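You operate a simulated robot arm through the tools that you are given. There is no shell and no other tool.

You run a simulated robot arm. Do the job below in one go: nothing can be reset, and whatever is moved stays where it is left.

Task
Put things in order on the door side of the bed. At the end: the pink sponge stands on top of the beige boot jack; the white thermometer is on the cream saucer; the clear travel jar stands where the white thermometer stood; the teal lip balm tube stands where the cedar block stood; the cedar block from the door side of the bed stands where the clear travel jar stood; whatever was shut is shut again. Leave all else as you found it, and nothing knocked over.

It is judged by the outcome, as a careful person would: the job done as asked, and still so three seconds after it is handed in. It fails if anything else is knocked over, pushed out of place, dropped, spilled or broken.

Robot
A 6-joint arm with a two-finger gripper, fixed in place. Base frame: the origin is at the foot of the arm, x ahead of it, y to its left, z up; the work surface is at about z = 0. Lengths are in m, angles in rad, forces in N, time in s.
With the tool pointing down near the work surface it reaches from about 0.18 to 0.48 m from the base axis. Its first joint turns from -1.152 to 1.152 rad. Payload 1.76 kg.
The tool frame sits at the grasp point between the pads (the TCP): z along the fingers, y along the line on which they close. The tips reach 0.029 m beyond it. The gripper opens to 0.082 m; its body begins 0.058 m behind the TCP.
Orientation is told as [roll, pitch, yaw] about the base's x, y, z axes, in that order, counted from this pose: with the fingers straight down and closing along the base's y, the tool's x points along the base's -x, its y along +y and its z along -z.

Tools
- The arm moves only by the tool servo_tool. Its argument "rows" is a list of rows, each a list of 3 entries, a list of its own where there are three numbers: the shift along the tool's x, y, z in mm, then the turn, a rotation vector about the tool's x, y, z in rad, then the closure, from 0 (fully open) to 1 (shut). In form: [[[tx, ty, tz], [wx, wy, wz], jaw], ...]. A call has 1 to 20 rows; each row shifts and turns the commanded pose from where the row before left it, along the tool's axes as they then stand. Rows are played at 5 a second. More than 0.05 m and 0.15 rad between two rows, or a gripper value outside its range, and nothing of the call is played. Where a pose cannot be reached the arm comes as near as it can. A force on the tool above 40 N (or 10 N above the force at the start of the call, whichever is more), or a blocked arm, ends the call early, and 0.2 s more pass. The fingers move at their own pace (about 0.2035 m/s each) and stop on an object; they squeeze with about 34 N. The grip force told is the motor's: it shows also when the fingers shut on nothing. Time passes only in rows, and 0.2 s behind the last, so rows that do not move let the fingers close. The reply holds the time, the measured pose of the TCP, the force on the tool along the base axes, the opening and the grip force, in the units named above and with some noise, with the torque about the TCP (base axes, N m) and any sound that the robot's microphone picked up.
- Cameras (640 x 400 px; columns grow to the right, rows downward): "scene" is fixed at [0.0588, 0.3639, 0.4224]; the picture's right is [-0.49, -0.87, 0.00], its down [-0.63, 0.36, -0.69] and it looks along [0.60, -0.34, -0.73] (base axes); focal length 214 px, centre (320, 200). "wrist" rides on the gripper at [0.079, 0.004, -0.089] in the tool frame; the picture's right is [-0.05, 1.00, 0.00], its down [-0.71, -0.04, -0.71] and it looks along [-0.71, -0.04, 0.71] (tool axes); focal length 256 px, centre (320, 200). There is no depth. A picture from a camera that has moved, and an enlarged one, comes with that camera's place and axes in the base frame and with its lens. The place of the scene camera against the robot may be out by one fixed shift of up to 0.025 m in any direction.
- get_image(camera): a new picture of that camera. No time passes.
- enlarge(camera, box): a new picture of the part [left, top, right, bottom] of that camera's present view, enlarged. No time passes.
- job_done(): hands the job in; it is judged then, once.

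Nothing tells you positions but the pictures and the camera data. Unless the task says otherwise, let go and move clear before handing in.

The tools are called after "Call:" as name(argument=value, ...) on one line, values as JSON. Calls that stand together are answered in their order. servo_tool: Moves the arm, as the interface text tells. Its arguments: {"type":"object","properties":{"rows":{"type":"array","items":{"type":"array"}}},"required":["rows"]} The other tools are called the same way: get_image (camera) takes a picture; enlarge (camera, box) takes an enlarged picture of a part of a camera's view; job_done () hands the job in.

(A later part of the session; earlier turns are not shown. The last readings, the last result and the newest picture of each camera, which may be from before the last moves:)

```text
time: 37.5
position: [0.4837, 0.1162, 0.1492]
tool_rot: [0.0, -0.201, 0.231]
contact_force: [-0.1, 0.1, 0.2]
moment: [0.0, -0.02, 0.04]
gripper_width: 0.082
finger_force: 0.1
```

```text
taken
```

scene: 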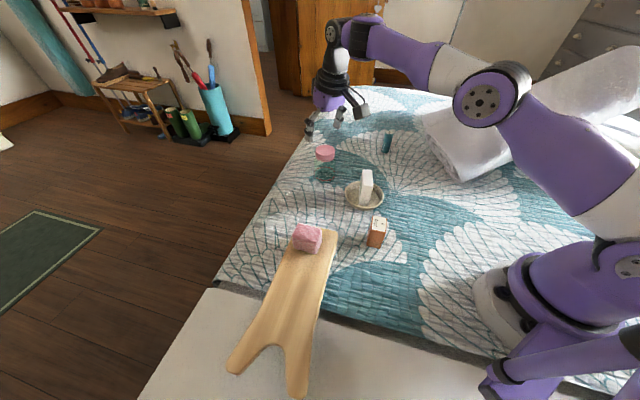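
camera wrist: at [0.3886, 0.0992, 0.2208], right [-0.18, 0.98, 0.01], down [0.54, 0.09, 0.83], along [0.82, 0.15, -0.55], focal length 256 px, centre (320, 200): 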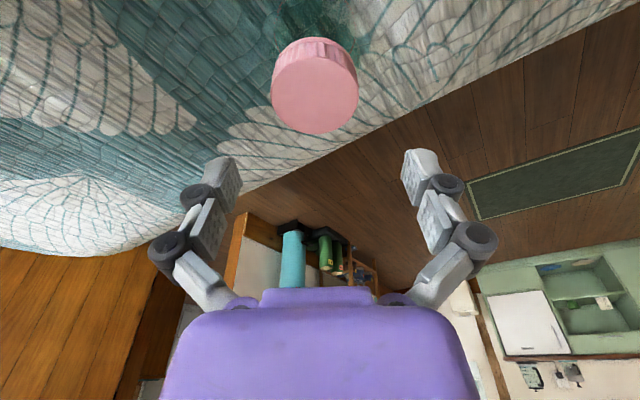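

Lid centre is under the gripper within about 3 mm. Correcting slightly and descending with the tilt kept, partway first.

Call:
servo_tool(rows=[[[3.6, -2, 17.6], [0, 0, 0], 0], [[3.6, 0, 17.6], [0, 0, 0], 0], [[3.6, 0, 17.6], [0, 0, 0], 0], [[0, 0, 0], [0, 0, 0], 0]])

Call:
get_image(camera="wrist")

Call:
enlarge(camera="scene", box=[280, 80, 440, 180])

```text
time: 38.5
position: [0.4854, 0.1146, 0.0953]
tool_rot: [0.0, -0.204, 0.232]
contact_force: [0.7, 1.1, 1.1]
moment: [0.0, -0.04, -0.02]
gripper_width: 0.0818
finger_force: 0.0
```

```text
taken
camera wrist: at [0.3895, 0.0974, 0.1669], right [-0.18, 0.98, 0.01], down [0.54, 0.09, 0.83], along [0.82, 0.15, -0.55], focal length 256 px, centre (320, 200)
```

wrist: 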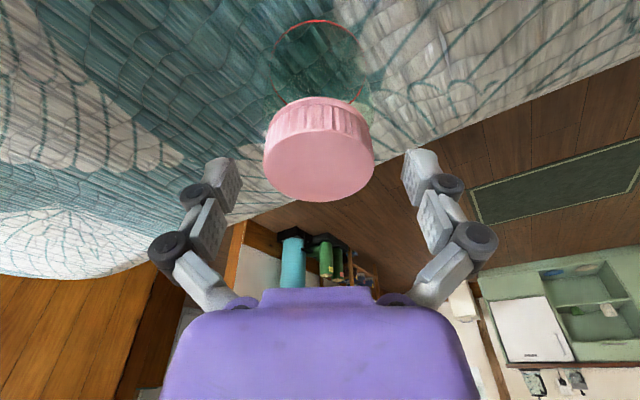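

```text
4.00 times, centred on (360, 130) of scene
camera zoom: at [0.0588, 0.3639, 0.4224], right [-0.49, -0.87, 0.0], down [-0.63, 0.36, -0.69], along [0.6, -0.34, -0.73], focal length 858 px, centre (160, 480)
```

zoom: 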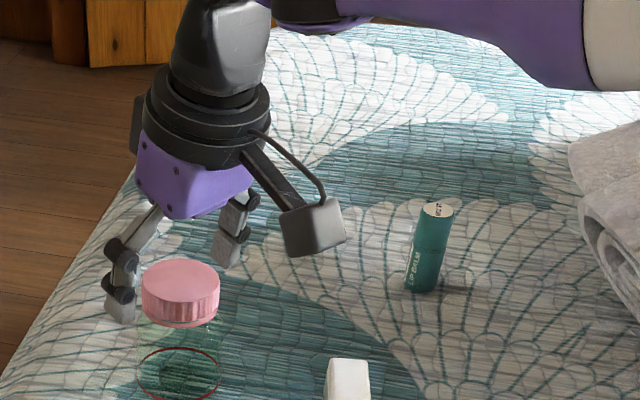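

Centred left-right; the lid passes between the fingers. Continuing down to grip the body.

Call:
servo_tool(rows=[[[2.8, 0, 13.5], [0, 0, 0], 0], [[2.8, 0, 13.5], [0, 0, 0], 0], [[2.8, 0, 13.5], [0, 0, 0], 0], [[2.3, 0, 11], [0, 0, 0], 0], [[0, 0, 0], [0, 0, 0], 0]])

Call:
get_image(camera="wrist")

Call:
enlarge(camera="scene", box=[280, 100, 440, 200])

```text
time: 39.7
position: [0.485, 0.1143, 0.0417]
tool_rot: [0.0, -0.204, 0.229]
contact_force: [0.1, 0.0, 0.1]
moment: [0.0, -0.02, 0.02]
gripper_width: 0.082
finger_force: 0.1
```

```text
taken
camera wrist: at [0.3897, 0.0977, 0.1138], right [-0.18, 0.98, 0.01], down [0.54, 0.09, 0.83], along [0.82, 0.15, -0.55], focal length 256 px, centre (320, 200)
```

wrist: 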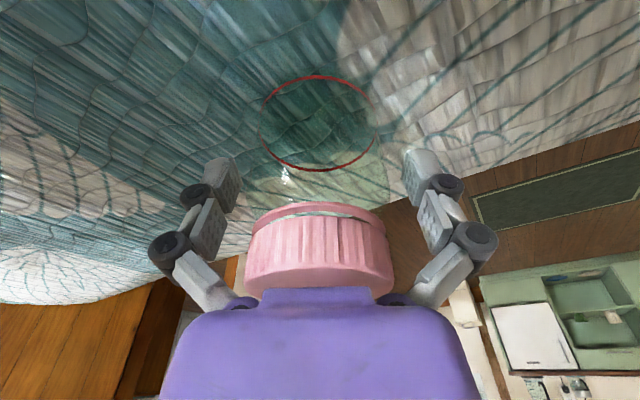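

```text
4.00 times, centred on (360, 150) of scene
camera zoom: at [0.0588, 0.3639, 0.4224], right [-0.49, -0.87, 0.0], down [-0.63, 0.36, -0.69], along [0.6, -0.34, -0.73], focal length 858 px, centre (160, 400)
```

zoom: 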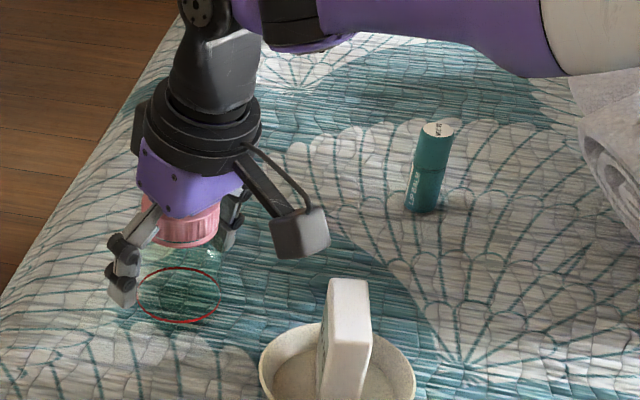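

The jar body is between the fingers, with the palm clear of the lid. Closing.

Call:
servo_tool(rows=[[[0, 0, 0], [0, 0, 0], 0.15], [[0, 0, 0], [0, 0, 0], 0.25], [[0, 0, 0], [0, 0, 0], 0.4], [[0, 0, 0], [0, 0, 0], 0.4], [[0, 0, 0], [0, 0, 0], 0.4]])

Call:
get_image(camera="wrist")

```text
time: 40.9
position: [0.4865, 0.1149, 0.0431]
tool_rot: [0.0, -0.204, 0.23]
contact_force: [-1.7, -1.8, 7.1]
moment: [-0.27, 0.13, -0.05]
gripper_width: 0.058
finger_force: 33.7
```

```text
taken
camera wrist: at [0.3898, 0.0976, 0.1143], right [-0.18, 0.98, 0.01], down [0.54, 0.09, 0.84], along [0.82, 0.15, -0.55], focal length 256 px, centre (320, 200)
```

wrist: 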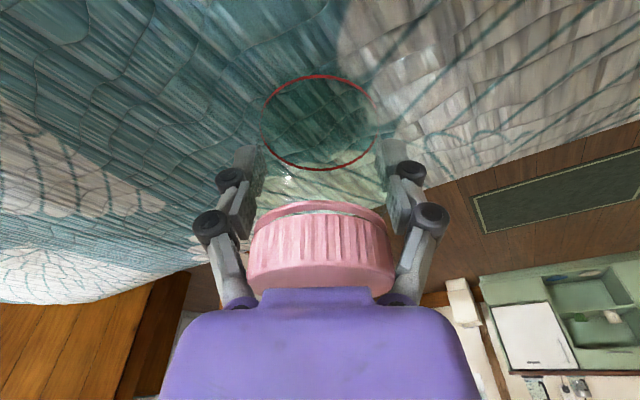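

Gripped at 0.058 m. Lifting straight up, slowly at first.

Call:
servo_tool(rows=[[[-1, 0, -4.9], [0, 0, 0], 0.4], [[-2, 0, -9.8], [0, 0, 0], 0.4], [[-3, 0, -14.7], [0, 0, 0], 0.4], [[-4, 0, -19.6], [0, 0, 0], 0.4], [[-4, 0, -19.6], [0, 0, 0], 0.4], [[0, 0, 0], [0, 0, 0], 0.4]])

Call:
get_image(camera="wrist")

Call:
enlarge(camera="scene", box=[260, 80, 420, 180])

```text
time: 42.3
position: [0.4845, 0.115, 0.1121]
tool_rot: [0.0, -0.203, 0.231]
contact_force: [-0.3, -0.4, -1.6]
moment: [-0.04, 0.0, -0.01]
gripper_width: 0.0581
finger_force: 33.9
```

```text
taken
camera wrist: at [0.3891, 0.0971, 0.1839], right [-0.18, 0.98, 0.01], down [0.54, 0.09, 0.83], along [0.82, 0.15, -0.55], focal length 256 px, centre (320, 200)
```

wrist: 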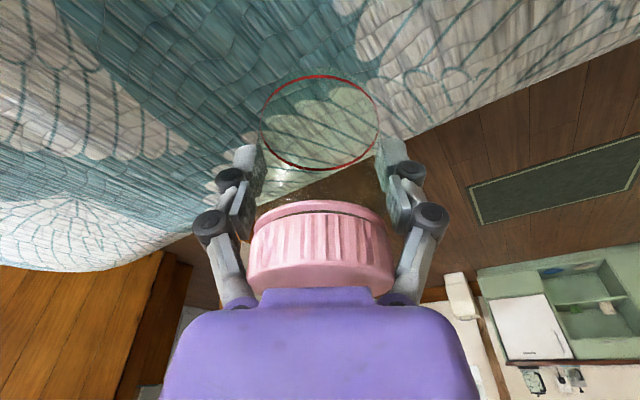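

```text
4.00 times, centred on (340, 130) of scene
camera zoom: at [0.0588, 0.3639, 0.4224], right [-0.49, -0.87, 0.0], down [-0.63, 0.36, -0.69], along [0.6, -0.34, -0.73], focal length 858 px, centre (240, 480)
```

zoom: 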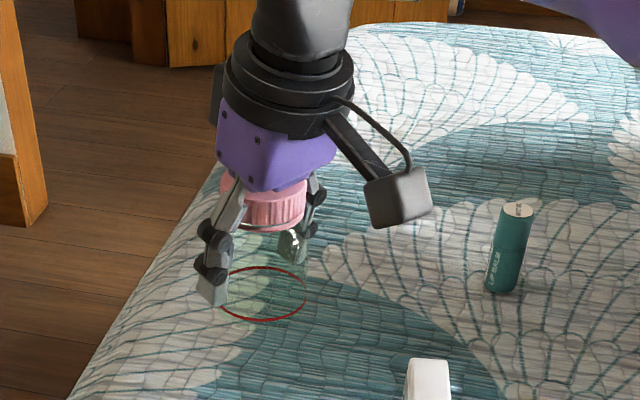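

The jar is up, intact with its lid on. Carrying it over to the thermometer's former spot (0.381, 0.214), keeping the same tool orientation.

Call:
servo_tool(rows=[[[19.1, 29.9, -4], [0, 0, 0], 0.4], [[19.1, 29.9, -4], [0, 0, 0], 0.4], [[19.1, 29.9, -4], [0, 0, 0], 0.4], [[19.1, 29.9, -4], [0, 0, 0], 0.4], [[0, 0, 0], [0, 0, 0], 0.4], [[0, 0, 0], [0, 0, 0], 0.4]])

Call:
get_image(camera="wrist")

Call:
enlarge(camera="scene", box=[240, 120, 400, 220])

```text
time: 43.7
position: [0.3819, 0.2143, 0.1121]
tool_rot: [0.001, -0.202, 0.232]
contact_force: [0.2, 0.3, -1.5]
moment: [-0.01, 0.01, -0.01]
gripper_width: 0.0583
finger_force: 33.6
```

```text
taken
camera wrist: at [0.2859, 0.1963, 0.1839], right [-0.18, 0.98, 0.01], down [0.54, 0.09, 0.83], along [0.82, 0.15, -0.55], focal length 256 px, centre (320, 200)
```

wrist: 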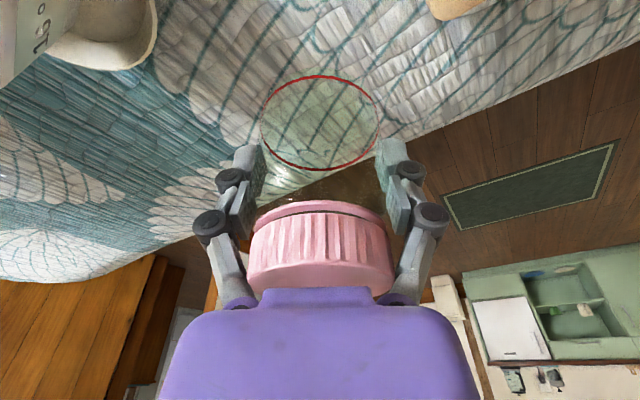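

```text
4.00 times, centred on (320, 170) of scene
camera zoom: at [0.0588, 0.364, 0.4224], right [-0.49, -0.87, 0.0], down [-0.63, 0.36, -0.69], along [0.6, -0.34, -0.73], focal length 858 px, centre (320, 320)
```

zoom: 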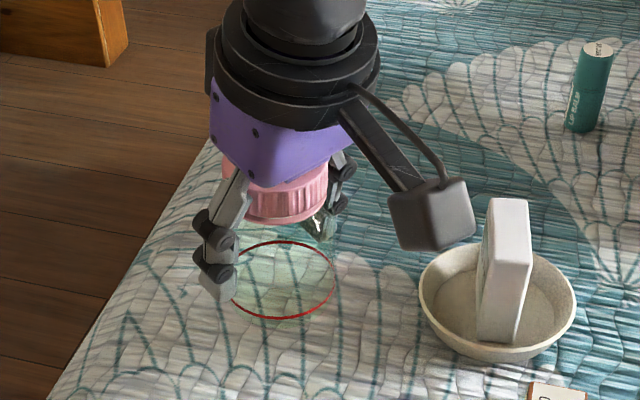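

Over the spot, clear on all sides. Lowering to just above the quilt.

Call:
servo_tool(rows=[[[4.1, 0, 19.6], [0, 0, 0], 0.4], [[4.1, 0, 19.6], [0, 0, 0], 0.4], [[3.1, -0.5, 14.7], [0, 0, 0], 0.4], [[1.6, 0, 7.8], [0, 0, 0], 0.4], [[0, 0, 0], [0, 0, 0], 0.4]])

Call:
enlarge(camera="scene", box=[240, 120, 400, 220])

```text
time: 44.9
position: [0.3809, 0.2128, 0.0506]
tool_rot: [0.0, -0.203, 0.231]
contact_force: [-0.4, 0.1, -2.2]
moment: [0.01, -0.01, -0.04]
gripper_width: 0.0581
finger_force: 34.5
```

```text
4.00 times, centred on (320, 170) of scene
camera zoom: at [0.0588, 0.364, 0.4224], right [-0.49, -0.87, 0.0], down [-0.63, 0.36, -0.69], along [0.6, -0.34, -0.73], focal length 858 px, centre (320, 320)
```

zoom: 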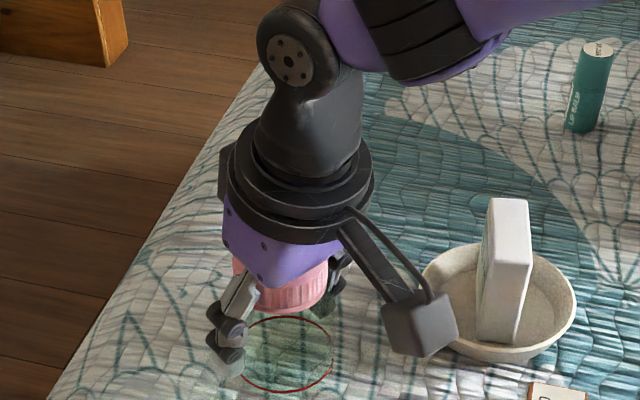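

Call:
servo_tool(rows=[[[0.4, 0, 2], [0, 0, 0], 0.4], [[0.4, 0, 2], [0, 0, 0], 0.4], [[0.3, 0, 1.5], [0, 0, 0], 0.4], [[0, 0, 0], [0, 0, 0], 0.4]])

```text
time: 45.9
position: [0.383, 0.2122, 0.0433]
tool_rot: [-0.001, -0.201, 0.231]
contact_force: [0.2, 0.2, -1.7]
moment: [-0.02, -0.04, 0.02]
gripper_width: 0.0582
finger_force: 33.8
```

The jar hangs free still, close to the quilt. A few more single millimetre steps.

Call:
servo_tool(rows=[[[0.2, 0, 1], [0, 0, 0], 0.4], [[0.2, 0, 1], [0, 0, 0], 0.4], [[0, 0, 0], [0, 0, 0], 0.4]])

```text
time: 46.7
position: [0.3816, 0.2127, 0.0425]
tool_rot: [0.001, -0.206, 0.228]
contact_force: [-7.8, -3.8, 22.0]
moment: [-0.53, 0.31, -0.14]
gripper_width: 0.0581
finger_force: 34.4
```

In contact with the quilt. Releasing a little and withdrawing along the tilted approach straight up.

Call:
servo_tool(rows=[[[-0.1, 0, -0.5], [0, 0, 0], 0.28], [[0, 0, 0], [0, 0, 0], 0.2], [[0, 0, 0], [0, 0, 0], 0.12], [[0, 0, 0], [0, 0, 0], 0.12], [[-1, 0, -4.9], [0, 0, 0], 0.1], [[-2, 0, -9.8], [0, 0, 0], 0.1], [[-4.1, 0, -19.6], [0, 0, 0], 0.1], [[-6, 0, -29.4], [0, 0, 0], 0.1], [[-6, 0, -29.4], [0, 0, 0], 0.1], [[-6, 0, -29.4], [0, 0, 0], 0], [[0, 0, 0], [0, 0, 0], 0]])

Call:
get_image(camera="wrist")

Call:
enlarge(camera="scene", box=[240, 120, 400, 220])

```text
time: 49.1
position: [0.3808, 0.21, 0.1684]
tool_rot: [-0.001, -0.204, 0.231]
contact_force: [0.0, 0.6, 0.7]
moment: [0.0, 0.03, 0.01]
gripper_width: 0.082
finger_force: 0.0
```

```text
taken
camera wrist: at [0.286, 0.1949, 0.2393], right [-0.18, 0.98, 0.01], down [0.54, 0.09, 0.83], along [0.82, 0.15, -0.55], focal length 256 px, centre (320, 200)
```

wrist: 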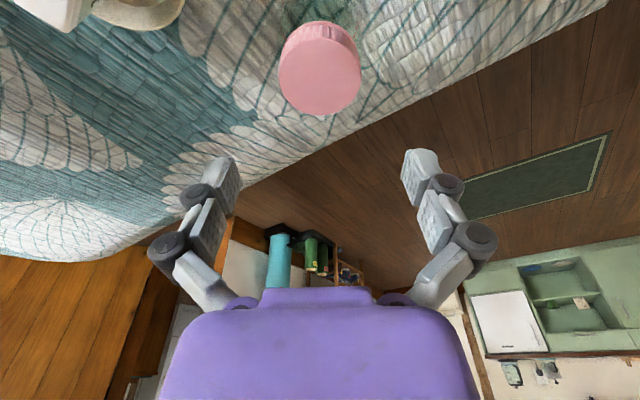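

```text
4.00 times, centred on (320, 170) of scene
camera zoom: at [0.0588, 0.3639, 0.4224], right [-0.49, -0.87, 0.0], down [-0.63, 0.36, -0.69], along [0.6, -0.34, -0.73], focal length 858 px, centre (320, 320)
```

zoom: 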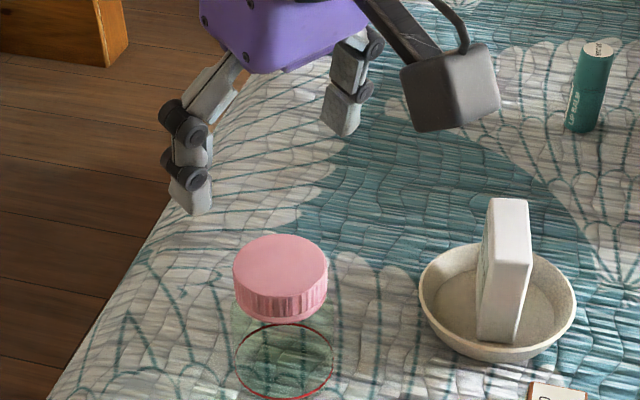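

The jar stands upright at about (0.380, 0.213), where the thermometer was. Next, the cedar block: moving over it with the same tilt so it can later be set down upright at the jar's old place.

Call:
servo_tool(rows=[[[30.8, -9.4, -6.4], [0, 0, 0], 0], [[30.8, -9.4, -6.4], [0, 0, 0], 0], [[30.8, -9.4, -6.4], [0, 0, 0], 0], [[30.8, -9.4, -6.4], [0, 0, 0], 0], [[30.8, -9.4, -6.4], [0, 0, 0], 0], [[0, 0, 0], [-0.0253, 0, -0.1224], 0], [[0, 0, 0], [-0.0253, 0, -0.1224], 0], [[0, 0, 0], [-0.0253, 0, -0.1224], 0], [[0, 0, 0], [-0.0253, 0, -0.1224], 0], [[0, 0, 0], [0, 0, 0], 0]])

Call:
get_image(camera="wrist")

Call:
get_image(camera="scene")

```text
time: 51.3
position: [0.2387, 0.1308, 0.1674]
tool_rot: [-0.001, -0.205, 0.731]
contact_force: [0.1, 0.1, -0.6]
moment: [0.04, -0.06, 0.01]
gripper_width: 0.0819
finger_force: 0.1
```

```text
taken
camera wrist: at [0.1636, 0.0709, 0.2396], right [-0.63, 0.78, 0.01], down [0.43, 0.34, 0.83], along [0.65, 0.53, -0.55], focal length 256 px, centre (320, 200)
```

wrist: 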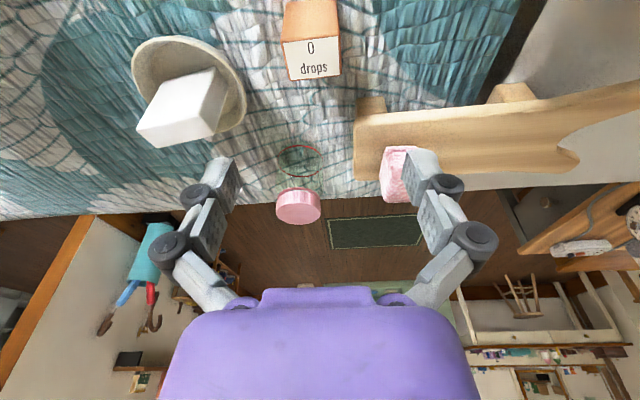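

```text
taken
```

scene: 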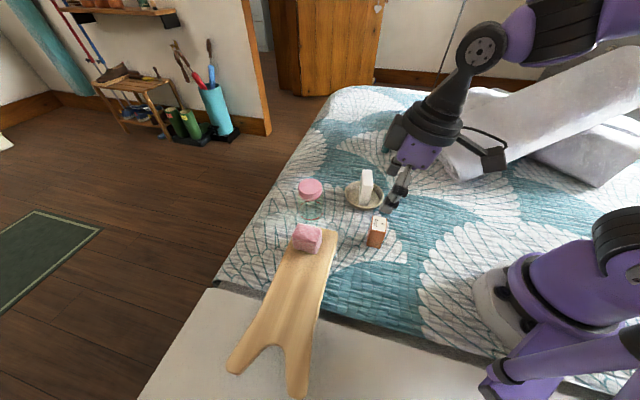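

Call:
enlarge(camera="wrist", box=[240, 0, 400, 100])

```text
4.00 times, centred on (320, 50) of wrist
camera zoom: at [0.1636, 0.0709, 0.2396], right [-0.63, 0.78, 0.01], down [0.43, 0.34, 0.83], along [0.65, 0.53, -0.55], focal length 1024 px, centre (320, 800)
```

zoom: 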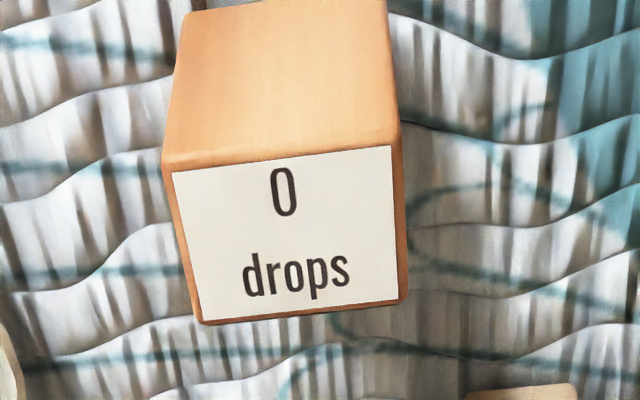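

The block (about 0.040 × 0.027 × 0.058 m) is aligned with the jaws; shifting ~3.5 mm sideways and descending.

Call:
servo_tool(rows=[[[5.7, -3.5, 27.4], [0, 0, 0], 0], [[5.7, 0, 27.4], [0, 0, 0], 0], [[5.7, 0, 27.4], [0, 0, 0], 0], [[5.7, 0, 27.4], [0, 0, 0], 0], [[3.0, 0, 14.6], [0, 0, 0], 0], [[0, 0, 0], [0, 0, 0], 0]])

Call:
get_image(camera="wrist")

Call:
enlarge(camera="scene", box=[300, 170, 460, 270])

```text
time: 52.7
position: [0.2414, 0.1261, 0.0402]
tool_rot: [0.0, -0.205, 0.73]
contact_force: [-0.2, -0.2, 0.4]
moment: [-0.01, 0.0, 0.03]
gripper_width: 0.0821
finger_force: 0.1
```

```text
taken
camera wrist: at [0.1657, 0.0679, 0.1123], right [-0.63, 0.78, 0.01], down [0.43, 0.34, 0.83], along [0.65, 0.53, -0.55], focal length 256 px, centre (320, 200)
```

wrist: 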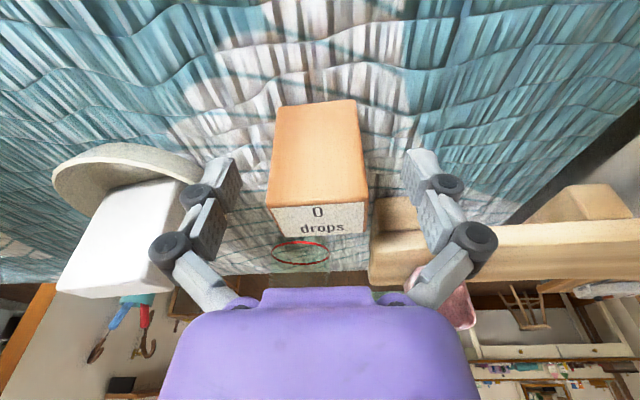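

```text
4.00 times, centred on (380, 220) of scene
camera zoom: at [0.0588, 0.3639, 0.4224], right [-0.49, -0.87, 0.0], down [-0.63, 0.36, -0.69], along [0.6, -0.34, -0.73], focal length 858 px, centre (80, 120)
```

zoom: 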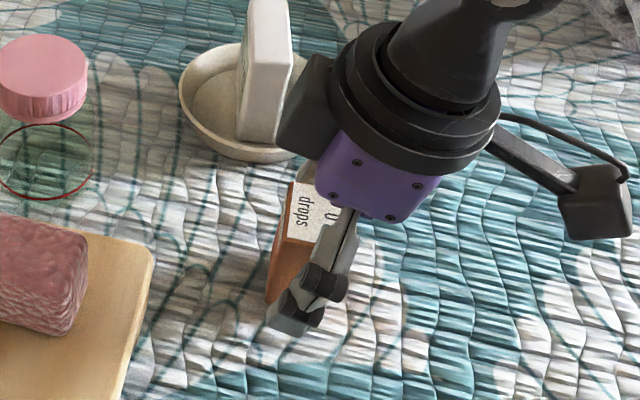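

The block is between the fingers, clear of the saucer. Closing on it.

Call:
servo_tool(rows=[[[0, 0, 0], [0, 0, 0], 0.3], [[0, 0, 0], [0, 0, 0], 0.5], [[0, 0, 0], [0, 0, 0], 0.65], [[0, 0, 0], [0, 0, 0], 0.65]])

Call:
get_image(camera="wrist")

```text
time: 53.7
position: [0.2409, 0.1281, 0.0412]
tool_rot: [0.0, -0.203, 0.728]
contact_force: [-0.4, 0.0, 4.8]
moment: [0.03, 0.03, 0.04]
gripper_width: 0.0394
finger_force: 34.1
```

```text
taken
camera wrist: at [0.1658, 0.068, 0.1125], right [-0.63, 0.78, 0.01], down [0.43, 0.34, 0.84], along [0.65, 0.53, -0.55], focal length 256 px, centre (320, 200)
```

wrist: 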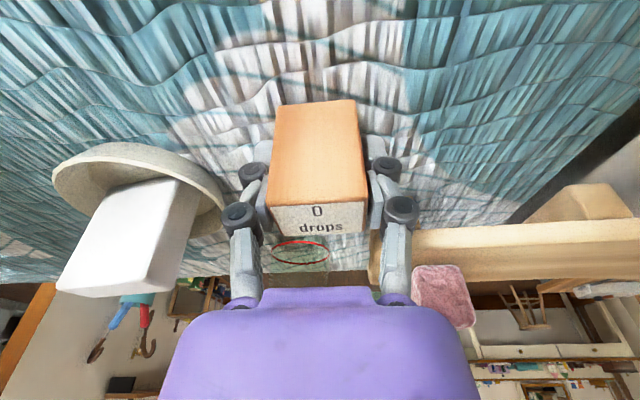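

The block is held at 0.0394 m. Lifting high, turning back and carrying it to the jar's former spot (0.485, 0.115).

Call:
servo_tool(rows=[[[-2, 0, -9.8], [0, 0, 0], 0.65], [[-6.1, 0, -29.4], [0, 0, 0], 0.65], [[-8.1, 0, -39.2], [0, 0, 0], 0.65], [[-8.1, 0, -39.2], [0, 0, 0], 0.65], [[0, 0, 0], [0.0254, 0, 0.1224], 0.65], [[0, 0, 0], [0.0254, 0, 0.1224], 0.65], [[0, 0, 0], [0.0254, 0, 0.1224], 0.65], [[0, 0, 0], [0.0254, 0, 0.1224], 0.65], [[-38.3, -11.4, 8], [0, 0, 0], 0.65], [[-38.3, -11.4, 8], [0, 0, 0], 0.65], [[-38.3, -11.4, 8], [0, 0, 0], 0.65], [[-38.3, -11.4, 8], [0, 0, 0], 0.65], [[-38.3, -11.4, 8], [0, 0, 0], 0.65], [[-38.3, -11.4, 8], [0, 0, 0], 0.65], [[0, 0, 0], [0, 0, 0], 0.65]])

Call:
get_image(camera="wrist")

Call:
get_image(camera="scene")

```text
time: 56.9
position: [0.4842, 0.1138, 0.1584]
tool_rot: [-0.001, -0.201, 0.23]
contact_force: [0.5, -0.3, 0.6]
moment: [0.04, -0.01, 0.01]
gripper_width: 0.0386
finger_force: 33.8
```

```text
taken
camera wrist: at [0.3891, 0.0971, 0.2315], right [-0.18, 0.98, 0.01], down [0.54, 0.09, 0.83], along [0.82, 0.15, -0.55], focal length 256 px, centre (320, 200)
```

wrist: 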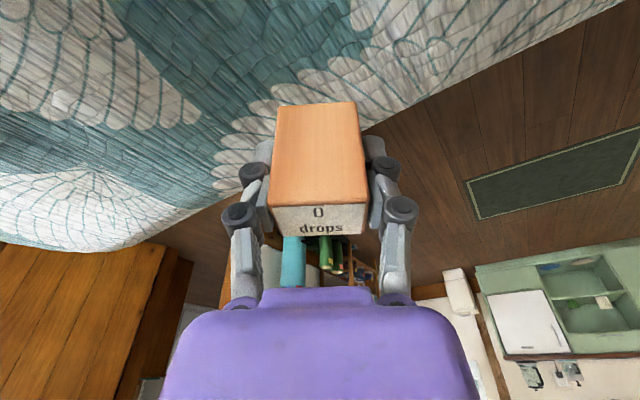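

```text
taken
```

scene: 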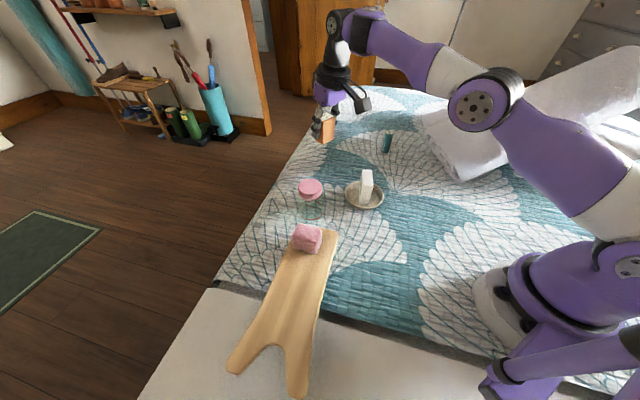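

The block is right over the jar's former spot. Lowering it to just above the quilt.

Call:
servo_tool(rows=[[[4.3, 1, 24.6], [0, 0, 0], 0.65], [[5, 0, 24.5], [0, 0, 0], 0.65], [[5, 0, 24.5], [0, 0, 0], 0.65], [[5, 0, 24.5], [0, 0, 0], 0.65], [[2.2, 0, 10.8], [0, 0, 0], 0.65], [[0, 0, 0], [0, 0, 0], 0.65]])

Call:
enlarge(camera="scene", box=[270, 90, 430, 190])

```text
time: 58.3
position: [0.4864, 0.1159, 0.0485]
tool_rot: [-0.002, -0.204, 0.231]
contact_force: [-0.1, -0.5, 0.0]
moment: [-0.03, 0.02, -0.03]
gripper_width: 0.0387
finger_force: 34.0
```

```text
4.00 times, centred on (350, 140) of scene
camera zoom: at [0.0588, 0.3639, 0.4224], right [-0.49, -0.87, 0.0], down [-0.63, 0.36, -0.69], along [0.6, -0.34, -0.73], focal length 858 px, centre (200, 440)
```

zoom: 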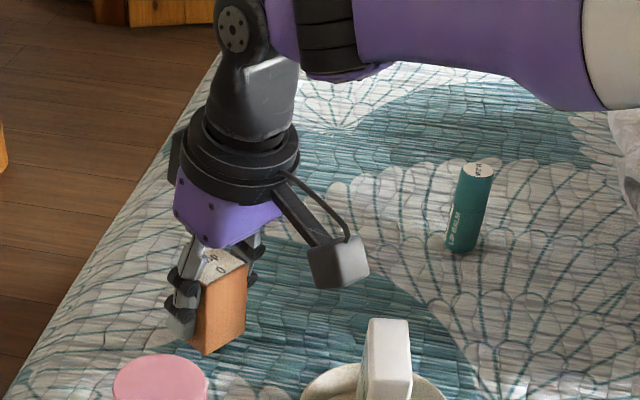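

Call:
servo_tool(rows=[[[0.4, 0, 2], [0, 0, 0], 0.65], [[0.4, 0, 2], [0, 0, 0], 0.65], [[0.2, 0, 1], [0, 0, 0], 0.65], [[0.2, 0, 1], [0, 0, 0], 0.65], [[0, 0, 0], [0, 0, 0], 0.65]])

```text
time: 59.5
position: [0.486, 0.1173, 0.0422]
tool_rot: [-0.002, -0.203, 0.231]
contact_force: [0.2, 0.4, 0.4]
moment: [-0.03, -0.01, 0.0]
gripper_width: 0.0384
finger_force: 34.0
```

Still no contact at about 0.042; stepping another millimetre or two.

Call:
servo_tool(rows=[[[0.2, 0, 1], [0, 0, 0], 0.65], [[0.2, 0, 1], [0, 0, 0], 0.65], [[0, 0, 0], [0, 0, 0], 0.65]])

```text
time: 60.3
position: [0.4857, 0.116, 0.0418]
tool_rot: [-0.001, -0.202, 0.229]
contact_force: [-0.1, 1.2, -0.8]
moment: [0.01, 0.0, 0.0]
gripper_width: 0.0388
finger_force: 34.1
```

Call:
servo_tool(rows=[[[0.2, 0, 1], [0, 0, 0], 0.65], [[0, 0, 0], [0, 0, 0], 0.65]])

```text
time: 60.9
position: [0.4859, 0.1166, 0.0398]
tool_rot: [-0.001, -0.206, 0.23]
contact_force: [-2.6, -1.2, 5.6]
moment: [0.07, 0.06, 0.01]
gripper_width: 0.0388
finger_force: 33.9
```

Contact at about 6 N. Releasing the block and withdrawing straight up.

Call:
servo_tool(rows=[[[0, 0, 0], [0, 0, 0], 0.48], [[0, 0, 0], [0, 0, 0], 0.35], [[0, 0, 0], [0, 0, 0], 0.2], [[-1, 0, -4.9], [0, 0, 0], 0.2], [[-3, 0, -14.7], [0, 0, 0], 0.2], [[-6, 0, -29.4], [0, 0, 0], 0.2], [[-6, 0, -29.4], [0, 0, 0], 0.2], [[-6, 0, -29.4], [0, 0, 0], 0.2], [[0, 0, 0], [0, 0, 0], 0.2]])

Call:
get_image(camera="wrist")

Call:
enlarge(camera="scene", box=[270, 100, 430, 200])

```text
time: 62.9
position: [0.4861, 0.1162, 0.15]
tool_rot: [-0.001, -0.202, 0.231]
contact_force: [-0.6, -0.1, -0.2]
moment: [-0.02, 0.03, 0.02]
gripper_width: 0.0653
finger_force: 0.1
```

```text
taken
camera wrist: at [0.3895, 0.0988, 0.2218], right [-0.18, 0.98, 0.01], down [0.54, 0.09, 0.83], along [0.82, 0.15, -0.55], focal length 256 px, centre (320, 200)
```

wrist: 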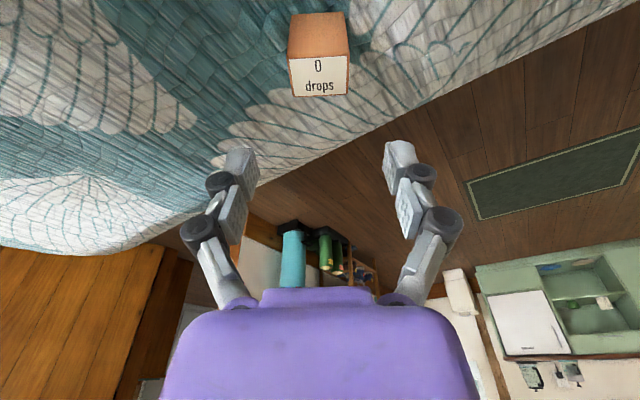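

```text
4.00 times, centred on (350, 150) of scene
camera zoom: at [0.0588, 0.3639, 0.4224], right [-0.49, -0.87, 0.0], down [-0.63, 0.36, -0.69], along [0.6, -0.34, -0.73], focal length 858 px, centre (200, 400)
```

zoom: 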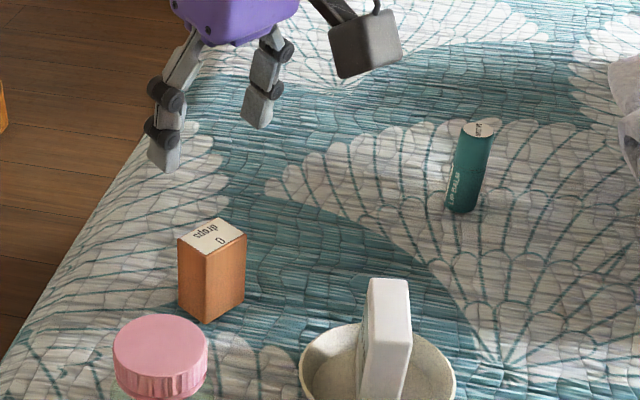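

The block stands upright at about (0.485, 0.116), the jar's former place. Last item: the teal tube. Backing off, turning toward it and hovering short of it for a look, with fingers half closed for clearance.

Call:
servo_tool(rows=[[[29.4, 0, -6], [0, 0, 0], 0.3], [[29.4, 0, -6], [0, 0, 0], 0.3], [[0, 0, 0], [0.0241, 0, 0.1176], 0.3], [[0, 0, 0], [0.0241, 0, 0.1176], 0.3], [[0, 0, 0], [0.0241, 0, 0.1176], 0.3], [[0, 0, 0], [0.0241, 0, 0.1176], 0.3], [[0, 0, 0], [0, -0.05, 0], 0.3], [[-11.3, -34.2, -0.5], [0, 0, 0], 0.3], [[-11.3, -34.2, -0.5], [0, 0, 0], 0.3], [[-11.3, -34.2, -0.5], [0, 0, 0], 0.3], [[-11.3, -34.2, -0.5], [0, 0, 0], 0.3], [[-11.3, -34.2, -0.5], [0, 0, 0], 0.3], [[-11.3, -34.2, -0.5], [0, 0, 0], 0.3], [[0, 0, 0], [0, 0, 0], 0.3]])

Call:
get_image(camera="wrist")

Call:
get_image(camera="scene")

```text
time: 65.9
position: [0.4391, -0.1131, 0.1688]
tool_rot: [0.0, -0.252, -0.25]
contact_force: [-0.3, -0.3, -0.7]
moment: [-0.02, 0.01, 0.02]
gripper_width: 0.0576
finger_force: 0.1
```

```text
taken
camera wrist: at [0.3434, -0.0829, 0.2373], right [0.3, 0.95, 0.01], down [0.48, -0.16, 0.86], along [0.82, -0.25, -0.51], focal length 256 px, centre (320, 200)
```

wrist: 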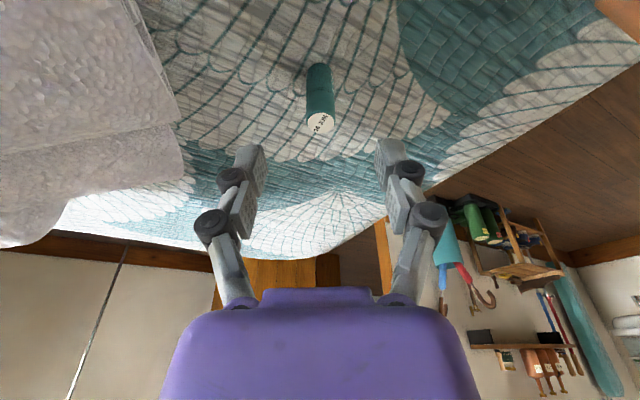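

```text
taken
```

scene: 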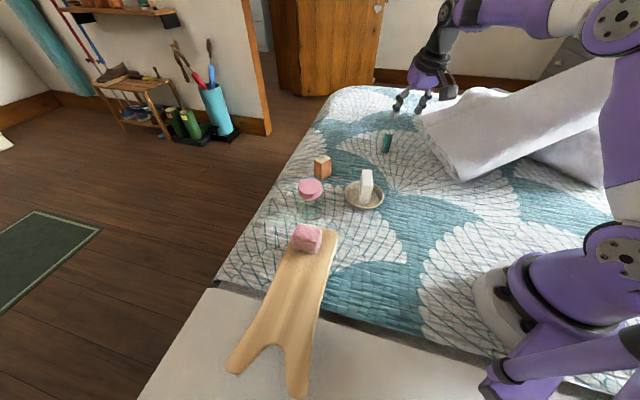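

Call:
enlarge(camera="wrist", box=[240, 50, 400, 150])

Call:
enlarge(camera="scene", box=[350, 80, 510, 180])

```text
4.00 times, centred on (320, 100) of wrist
camera zoom: at [0.3434, -0.0829, 0.2373], right [0.3, 0.95, 0.01], down [0.48, -0.16, 0.86], along [0.82, -0.25, -0.51], focal length 1024 px, centre (320, 600)
```

zoom: 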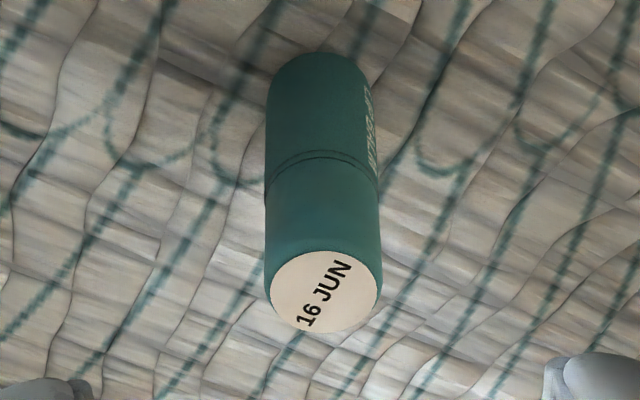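

```text
4.00 times, centred on (430, 130) of scene
camera zoom: at [0.0589, 0.3639, 0.4224], right [-0.49, -0.87, 0.0], down [-0.63, 0.36, -0.69], along [0.6, -0.34, -0.73], focal length 858 px, centre (-120, 480)
```

zoom: 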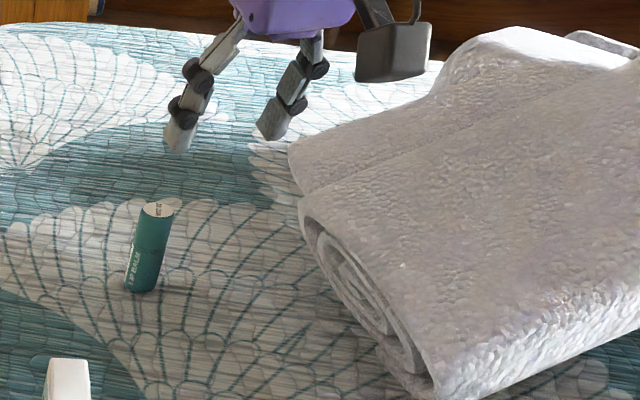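

The tube stands at about (0.4937, -0.1287), about 0.025 m thick, and the towel roll is far enough. Moving over the tube and part way down.

Call:
servo_tool(rows=[[[-27.5, -0.8, 7.1], [0, 0, 0], 0.3], [[-27.5, -0.8, 7.1], [0, 0, 0], 0.3], [[7, 0, 27.1], [0, 0, 0], 0.3], [[7, 0, 27.1], [0, 0, 0], 0.3], [[0, 0, 0], [0, 0, 0], 0.3]])

Call:
get_image(camera="wrist")

Call:
enlarge(camera="scene", box=[330, 80, 490, 180])

```text
time: 67.1
position: [0.4895, -0.1256, 0.1121]
tool_rot: [0.001, -0.251, -0.248]
contact_force: [-1.3, 0.2, -0.5]
moment: [-0.03, 0.02, 0.0]
gripper_width: 0.0573
finger_force: 0.0
out of reach, approached as far as the arm can: row 2
```

```text
taken
camera wrist: at [0.3943, -0.0957, 0.1791], right [0.3, 0.95, 0.01], down [0.48, -0.16, 0.86], along [0.82, -0.25, -0.51], focal length 256 px, centre (320, 200)
```

wrist: 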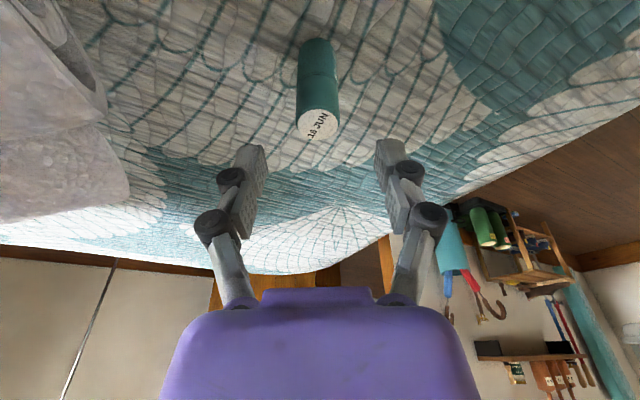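

```text
4.00 times, centred on (410, 130) of scene
camera zoom: at [0.0588, 0.3639, 0.4224], right [-0.49, -0.87, 0.0], down [-0.63, 0.36, -0.69], along [0.6, -0.34, -0.73], focal length 858 px, centre (-40, 480)
```

zoom: 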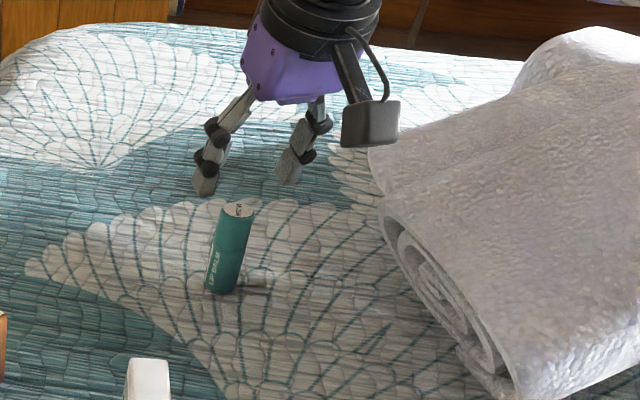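

The reach limit clipped that a little; I need about 4 mm more outward. Trying it lower down, where reach is better.

Call:
servo_tool(rows=[[[0.7, -1, 20.5], [0, 0, 0], 0.3], [[0, 0, 0], [0, 0, 0], 0.3]])

Call:
get_image(camera="wrist")

```text
time: 67.7
position: [0.4945, -0.1266, 0.0945]
tool_rot: [-0.001, -0.253, -0.249]
contact_force: [-0.1, 0.6, -0.8]
moment: [-0.01, -0.01, -0.06]
gripper_width: 0.0573
finger_force: 0.0
```

```text
taken
camera wrist: at [0.3982, -0.098, 0.1595], right [0.3, 0.95, 0.01], down [0.48, -0.16, 0.86], along [0.82, -0.25, -0.51], focal length 256 px, centre (320, 200)
```

wrist: 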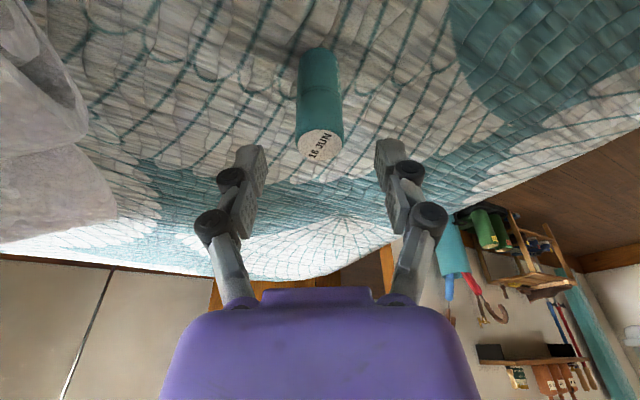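

Aligned: the tube is centred between the fingers. Descending the rest of the way.

Call:
servo_tool(rows=[[[4.5, 0, 17.6], [0, 0, 0], 0.3], [[4.5, 0, 17.6], [0, 0, 0], 0.3], [[4.3, 0, 16.7], [0, 0, 0], 0.3], [[0, 0, 0], [0, 0, 0], 0.3]])

Call:
get_image(camera="wrist")

Call:
enlarge(camera="scene", box=[330, 80, 490, 180])

```text
time: 68.7
position: [0.4952, -0.1282, 0.0388]
tool_rot: [0.002, -0.253, -0.249]
contact_force: [0.7, 0.4, 0.0]
moment: [-0.01, 0.0, 0.02]
gripper_width: 0.0574
finger_force: 0.1
```

```text
taken
camera wrist: at [0.3988, -0.0979, 0.1057], right [0.3, 0.95, 0.01], down [0.48, -0.16, 0.86], along [0.82, -0.25, -0.51], focal length 256 px, centre (320, 200)
```

wrist: 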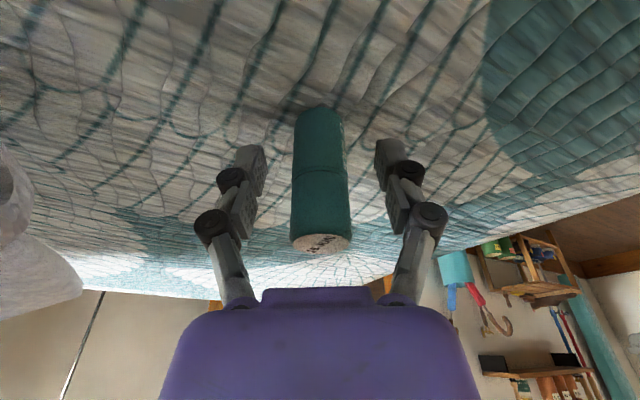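

```text
4.00 times, centred on (410, 130) of scene
camera zoom: at [0.0588, 0.3639, 0.4224], right [-0.49, -0.87, 0.0], down [-0.63, 0.36, -0.69], along [0.6, -0.34, -0.73], focal length 858 px, centre (-40, 480)
```

zoom: 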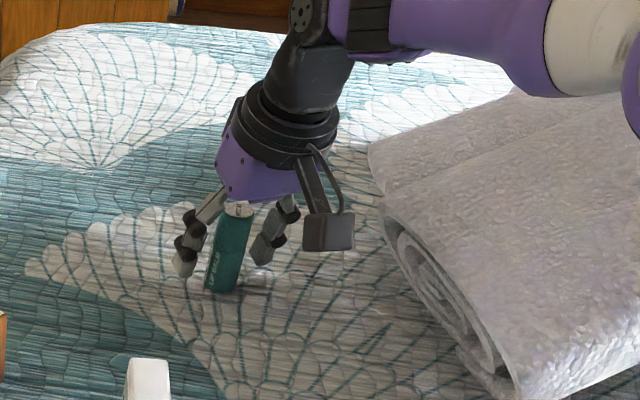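

Tube is between the pads. Closing gently.

Call:
servo_tool(rows=[[[0, 0, 0], [0, 0, 0], 0.5], [[0, 0, 0], [0, 0, 0], 0.65], [[0, 0, 0], [0, 0, 0], 0.85], [[0, 0, 0], [0, 0, 0], 0.85]])

Call:
get_image(camera="wrist")

```text
time: 69.7
position: [0.495, -0.1273, 0.0401]
tool_rot: [-0.001, -0.253, -0.251]
contact_force: [-0.3, 0.9, 1.5]
moment: [0.01, 0.0, 0.01]
gripper_width: 0.0246
finger_force: 33.5
```

```text
taken
camera wrist: at [0.3989, -0.0979, 0.1061], right [0.3, 0.95, 0.01], down [0.48, -0.16, 0.86], along [0.82, -0.25, -0.51], focal length 256 px, centre (320, 200)
```

wrist: 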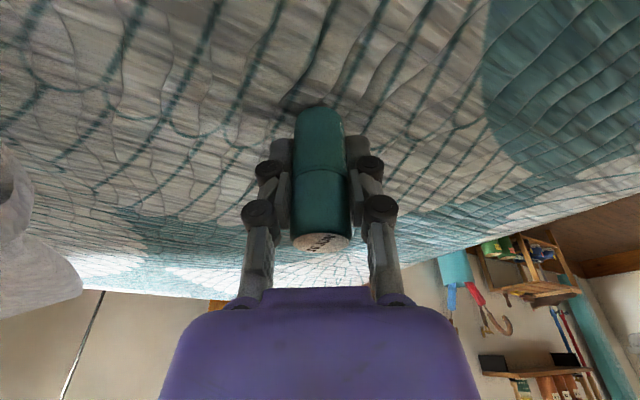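

Tube gripped at 0.0246 m. Lifting straight up, then drawing it inward and up.

Call:
servo_tool(rows=[[[-2.5, 0, -9.7], [0, 0, 0], 0.85], [[-5, 0, -19.4], [0, 0, 0], 0.85], [[-7.5, 0, -29], [0, 0, 0], 0.85], [[21.6, 0, -36.5], [0, 0, 0], 0.85], [[21.6, 0, -36.5], [0, 0, 0], 0.85], [[0, 0, 0], [0, 0, 0], 0.85]])

Call:
get_image(camera="wrist")

Call:
get_image(camera="scene")

```text
time: 71.1
position: [0.4377, -0.1112, 0.1599]
tool_rot: [0.0, -0.253, -0.248]
contact_force: [0.0, -0.6, 0.4]
moment: [-0.03, -0.01, 0.01]
gripper_width: 0.0242
finger_force: 34.2
```

```text
taken
camera wrist: at [0.3407, -0.0815, 0.2264], right [0.3, 0.95, 0.01], down [0.48, -0.16, 0.86], along [0.82, -0.25, -0.51], focal length 256 px, centre (320, 200)
```

wrist: 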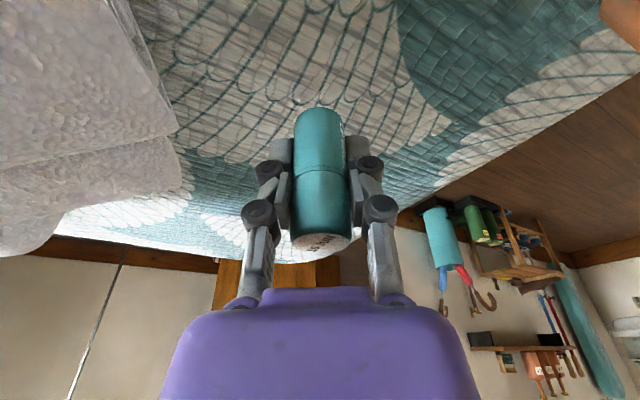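

```text
taken
```

scene: 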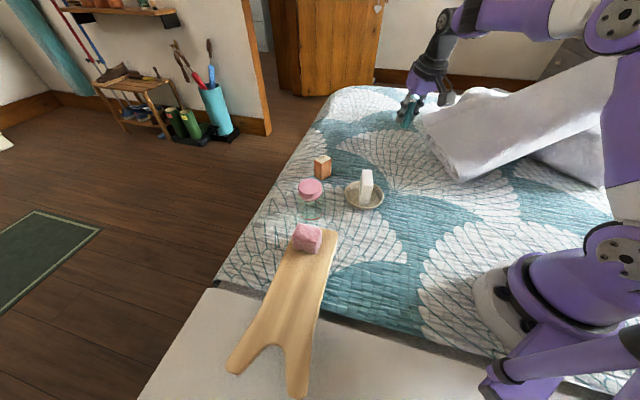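

The tube is held upright. Carrying it toward the block's former place: first half of the way, then rotating.

Call:
servo_tool(rows=[[[30.3, 22.9, -7.8], [0, 0, 0], 0.85], [[30.3, 22.9, -7.8], [0, 0, 0], 0.85], [[30.3, 22.9, -7.8], [0, 0, 0], 0.85], [[30.3, 22.9, -7.8], [0, 0, 0], 0.85], [[0, 0, 0], [-0.0307, 0, -0.1189], 0.85], [[0, 0, 0], [-0.0307, 0, -0.1189], 0.85], [[0, 0, 0], [-0.0307, 0, -0.1189], 0.85], [[0, 0, 0], [-0.0307, 0, -0.1189], 0.85], [[0, 0, 0], [-0.0307, 0, -0.1189], 0.85], [[0, 0, 0], [-0.0307, 0, -0.1189], 0.85], [[0, 0, 0], [0, 0, 0], 0.85]])

```text
time: 73.5
position: [0.338, 0.008, 0.159]
tool_rot: [0.0, -0.253, 0.489]
contact_force: [0.1, 0.1, -1.0]
moment: [0.01, -0.01, -0.04]
gripper_width: 0.0242
finger_force: 34.1
```

Call:
servo_tool(rows=[[[7.2, 37.9, -1.9], [0, 0, 0], 0.85], [[7.2, 37.9, -1.9], [0, 0, 0], 0.85], [[7.2, 37.9, -1.9], [0, 0, 0], 0.85], [[7.2, 37.9, -1.9], [0, 0, 0], 0.85], [[0, 0, 0], [0, 0, 0], 0.85]])

Call:
get_image(camera="wrist")

Call:
enlarge(camera="scene", box=[300, 150, 460, 250])

```text
time: 74.7
position: [0.2401, 0.127, 0.1585]
tool_rot: [-0.001, -0.253, 0.487]
contact_force: [0.1, 0.1, -0.6]
moment: [0.01, -0.03, -0.05]
gripper_width: 0.0246
finger_force: 34.2
```

```text
taken
camera wrist: at [0.1493, 0.0855, 0.2254], right [-0.42, 0.91, 0.01], down [0.47, 0.2, 0.86], along [0.78, 0.37, -0.51], focal length 256 px, centre (320, 200)
```

wrist: 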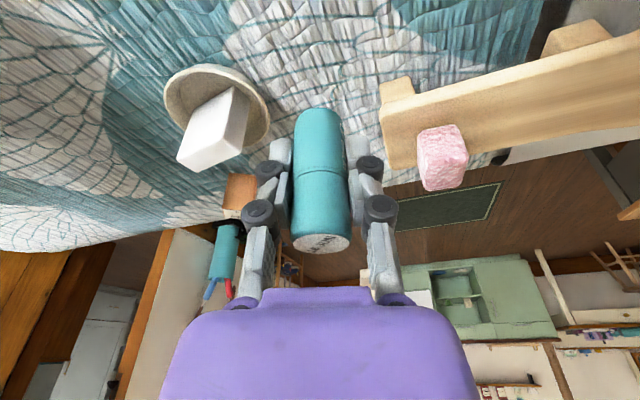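

```text
4.00 times, centred on (380, 200) of scene
camera zoom: at [0.0588, 0.364, 0.4224], right [-0.49, -0.87, 0.0], down [-0.63, 0.36, -0.69], along [0.6, -0.34, -0.73], focal length 858 px, centre (80, 200)
```

zoom: 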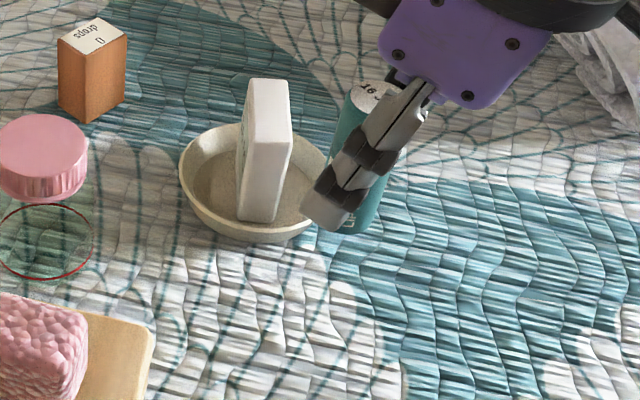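

Above the block's former place (0.2405, 0.128). Lowering the tube to just above the quilt.

Call:
servo_tool(rows=[[[5.6, 0.5, 21.6], [0, 0, 0], 0.85], [[5.6, 0, 21.6], [0, 0, 0], 0.85], [[5.6, 0, 21.6], [0, 0, 0], 0.85], [[5.6, 0, 21.6], [0, 0, 0], 0.85], [[5.6, 0, 21.6], [0, 0, 0], 0.85], [[0, 0, 0], [0, 0, 0], 0.85]])

Call:
enlarge(camera="scene", box=[300, 170, 460, 270])

Call:
get_image(camera="wrist")

```text
time: 76.1
position: [0.2407, 0.1284, 0.0467]
tool_rot: [-0.001, -0.252, 0.487]
contact_force: [-0.2, -0.3, -0.6]
moment: [-0.02, 0.0, -0.03]
gripper_width: 0.0247
finger_force: 34.1
```

```text
4.00 times, centred on (380, 220) of scene
camera zoom: at [0.0588, 0.3639, 0.4224], right [-0.49, -0.87, 0.0], down [-0.63, 0.36, -0.69], along [0.6, -0.34, -0.73], focal length 858 px, centre (80, 120)
```

zoom: 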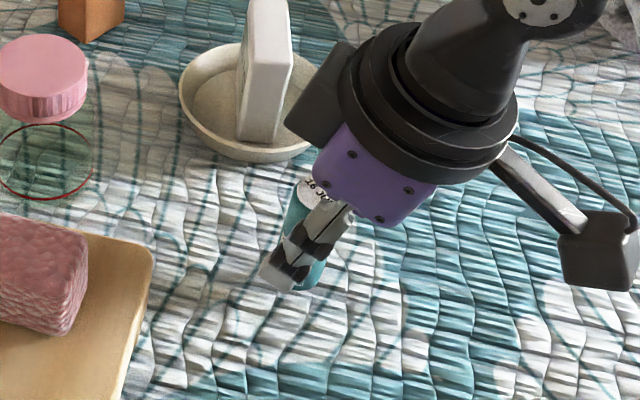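

```text
taken
camera wrist: at [0.15, 0.0861, 0.1142], right [-0.42, 0.91, 0.01], down [0.47, 0.2, 0.86], along [0.78, 0.37, -0.51], focal length 256 px, centre (320, 200)
```

wrist: 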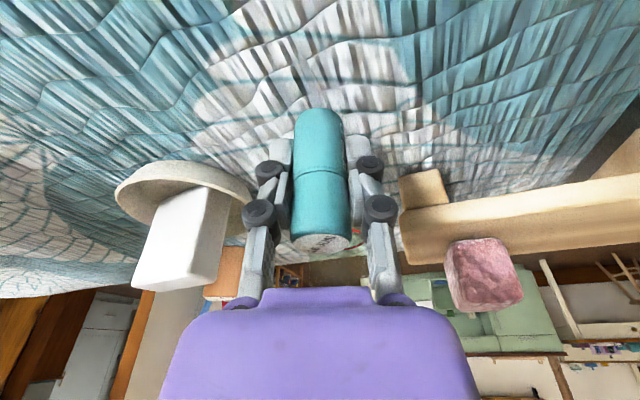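

Still a few millimetres clear. Stepping down carefully until it touches.

Call:
servo_tool(rows=[[[0.5, 0, 2], [0, 0, 0], 0.85], [[0.5, 0, 2], [0, 0, 0], 0.85], [[0.25, 0, 1], [0, 0, 0], 0.85], [[0.25, 0, 1], [0, 0, 0], 0.85], [[0, 0, 0], [0, 0, 0], 0.85]])

```text
time: 77.3
position: [0.2416, 0.1274, 0.0412]
tool_rot: [-0.003, -0.252, 0.488]
contact_force: [-0.2, 0.8, -0.7]
moment: [-0.02, 0.02, -0.01]
gripper_width: 0.0243
finger_force: 34.2
```

Call:
servo_tool(rows=[[[0.25, 0, 1], [0, 0, 0], 0.85], [[0.25, 0, 1], [0, 0, 0], 0.85], [[0, 0, 0], [0, 0, 0], 0.85]])

```text
time: 78.1
position: [0.2405, 0.1278, 0.0387]
tool_rot: [-0.002, -0.251, 0.487]
contact_force: [-0.4, 0.6, -0.4]
moment: [0.01, 0.0, -0.01]
gripper_width: 0.0247
finger_force: 33.4
```

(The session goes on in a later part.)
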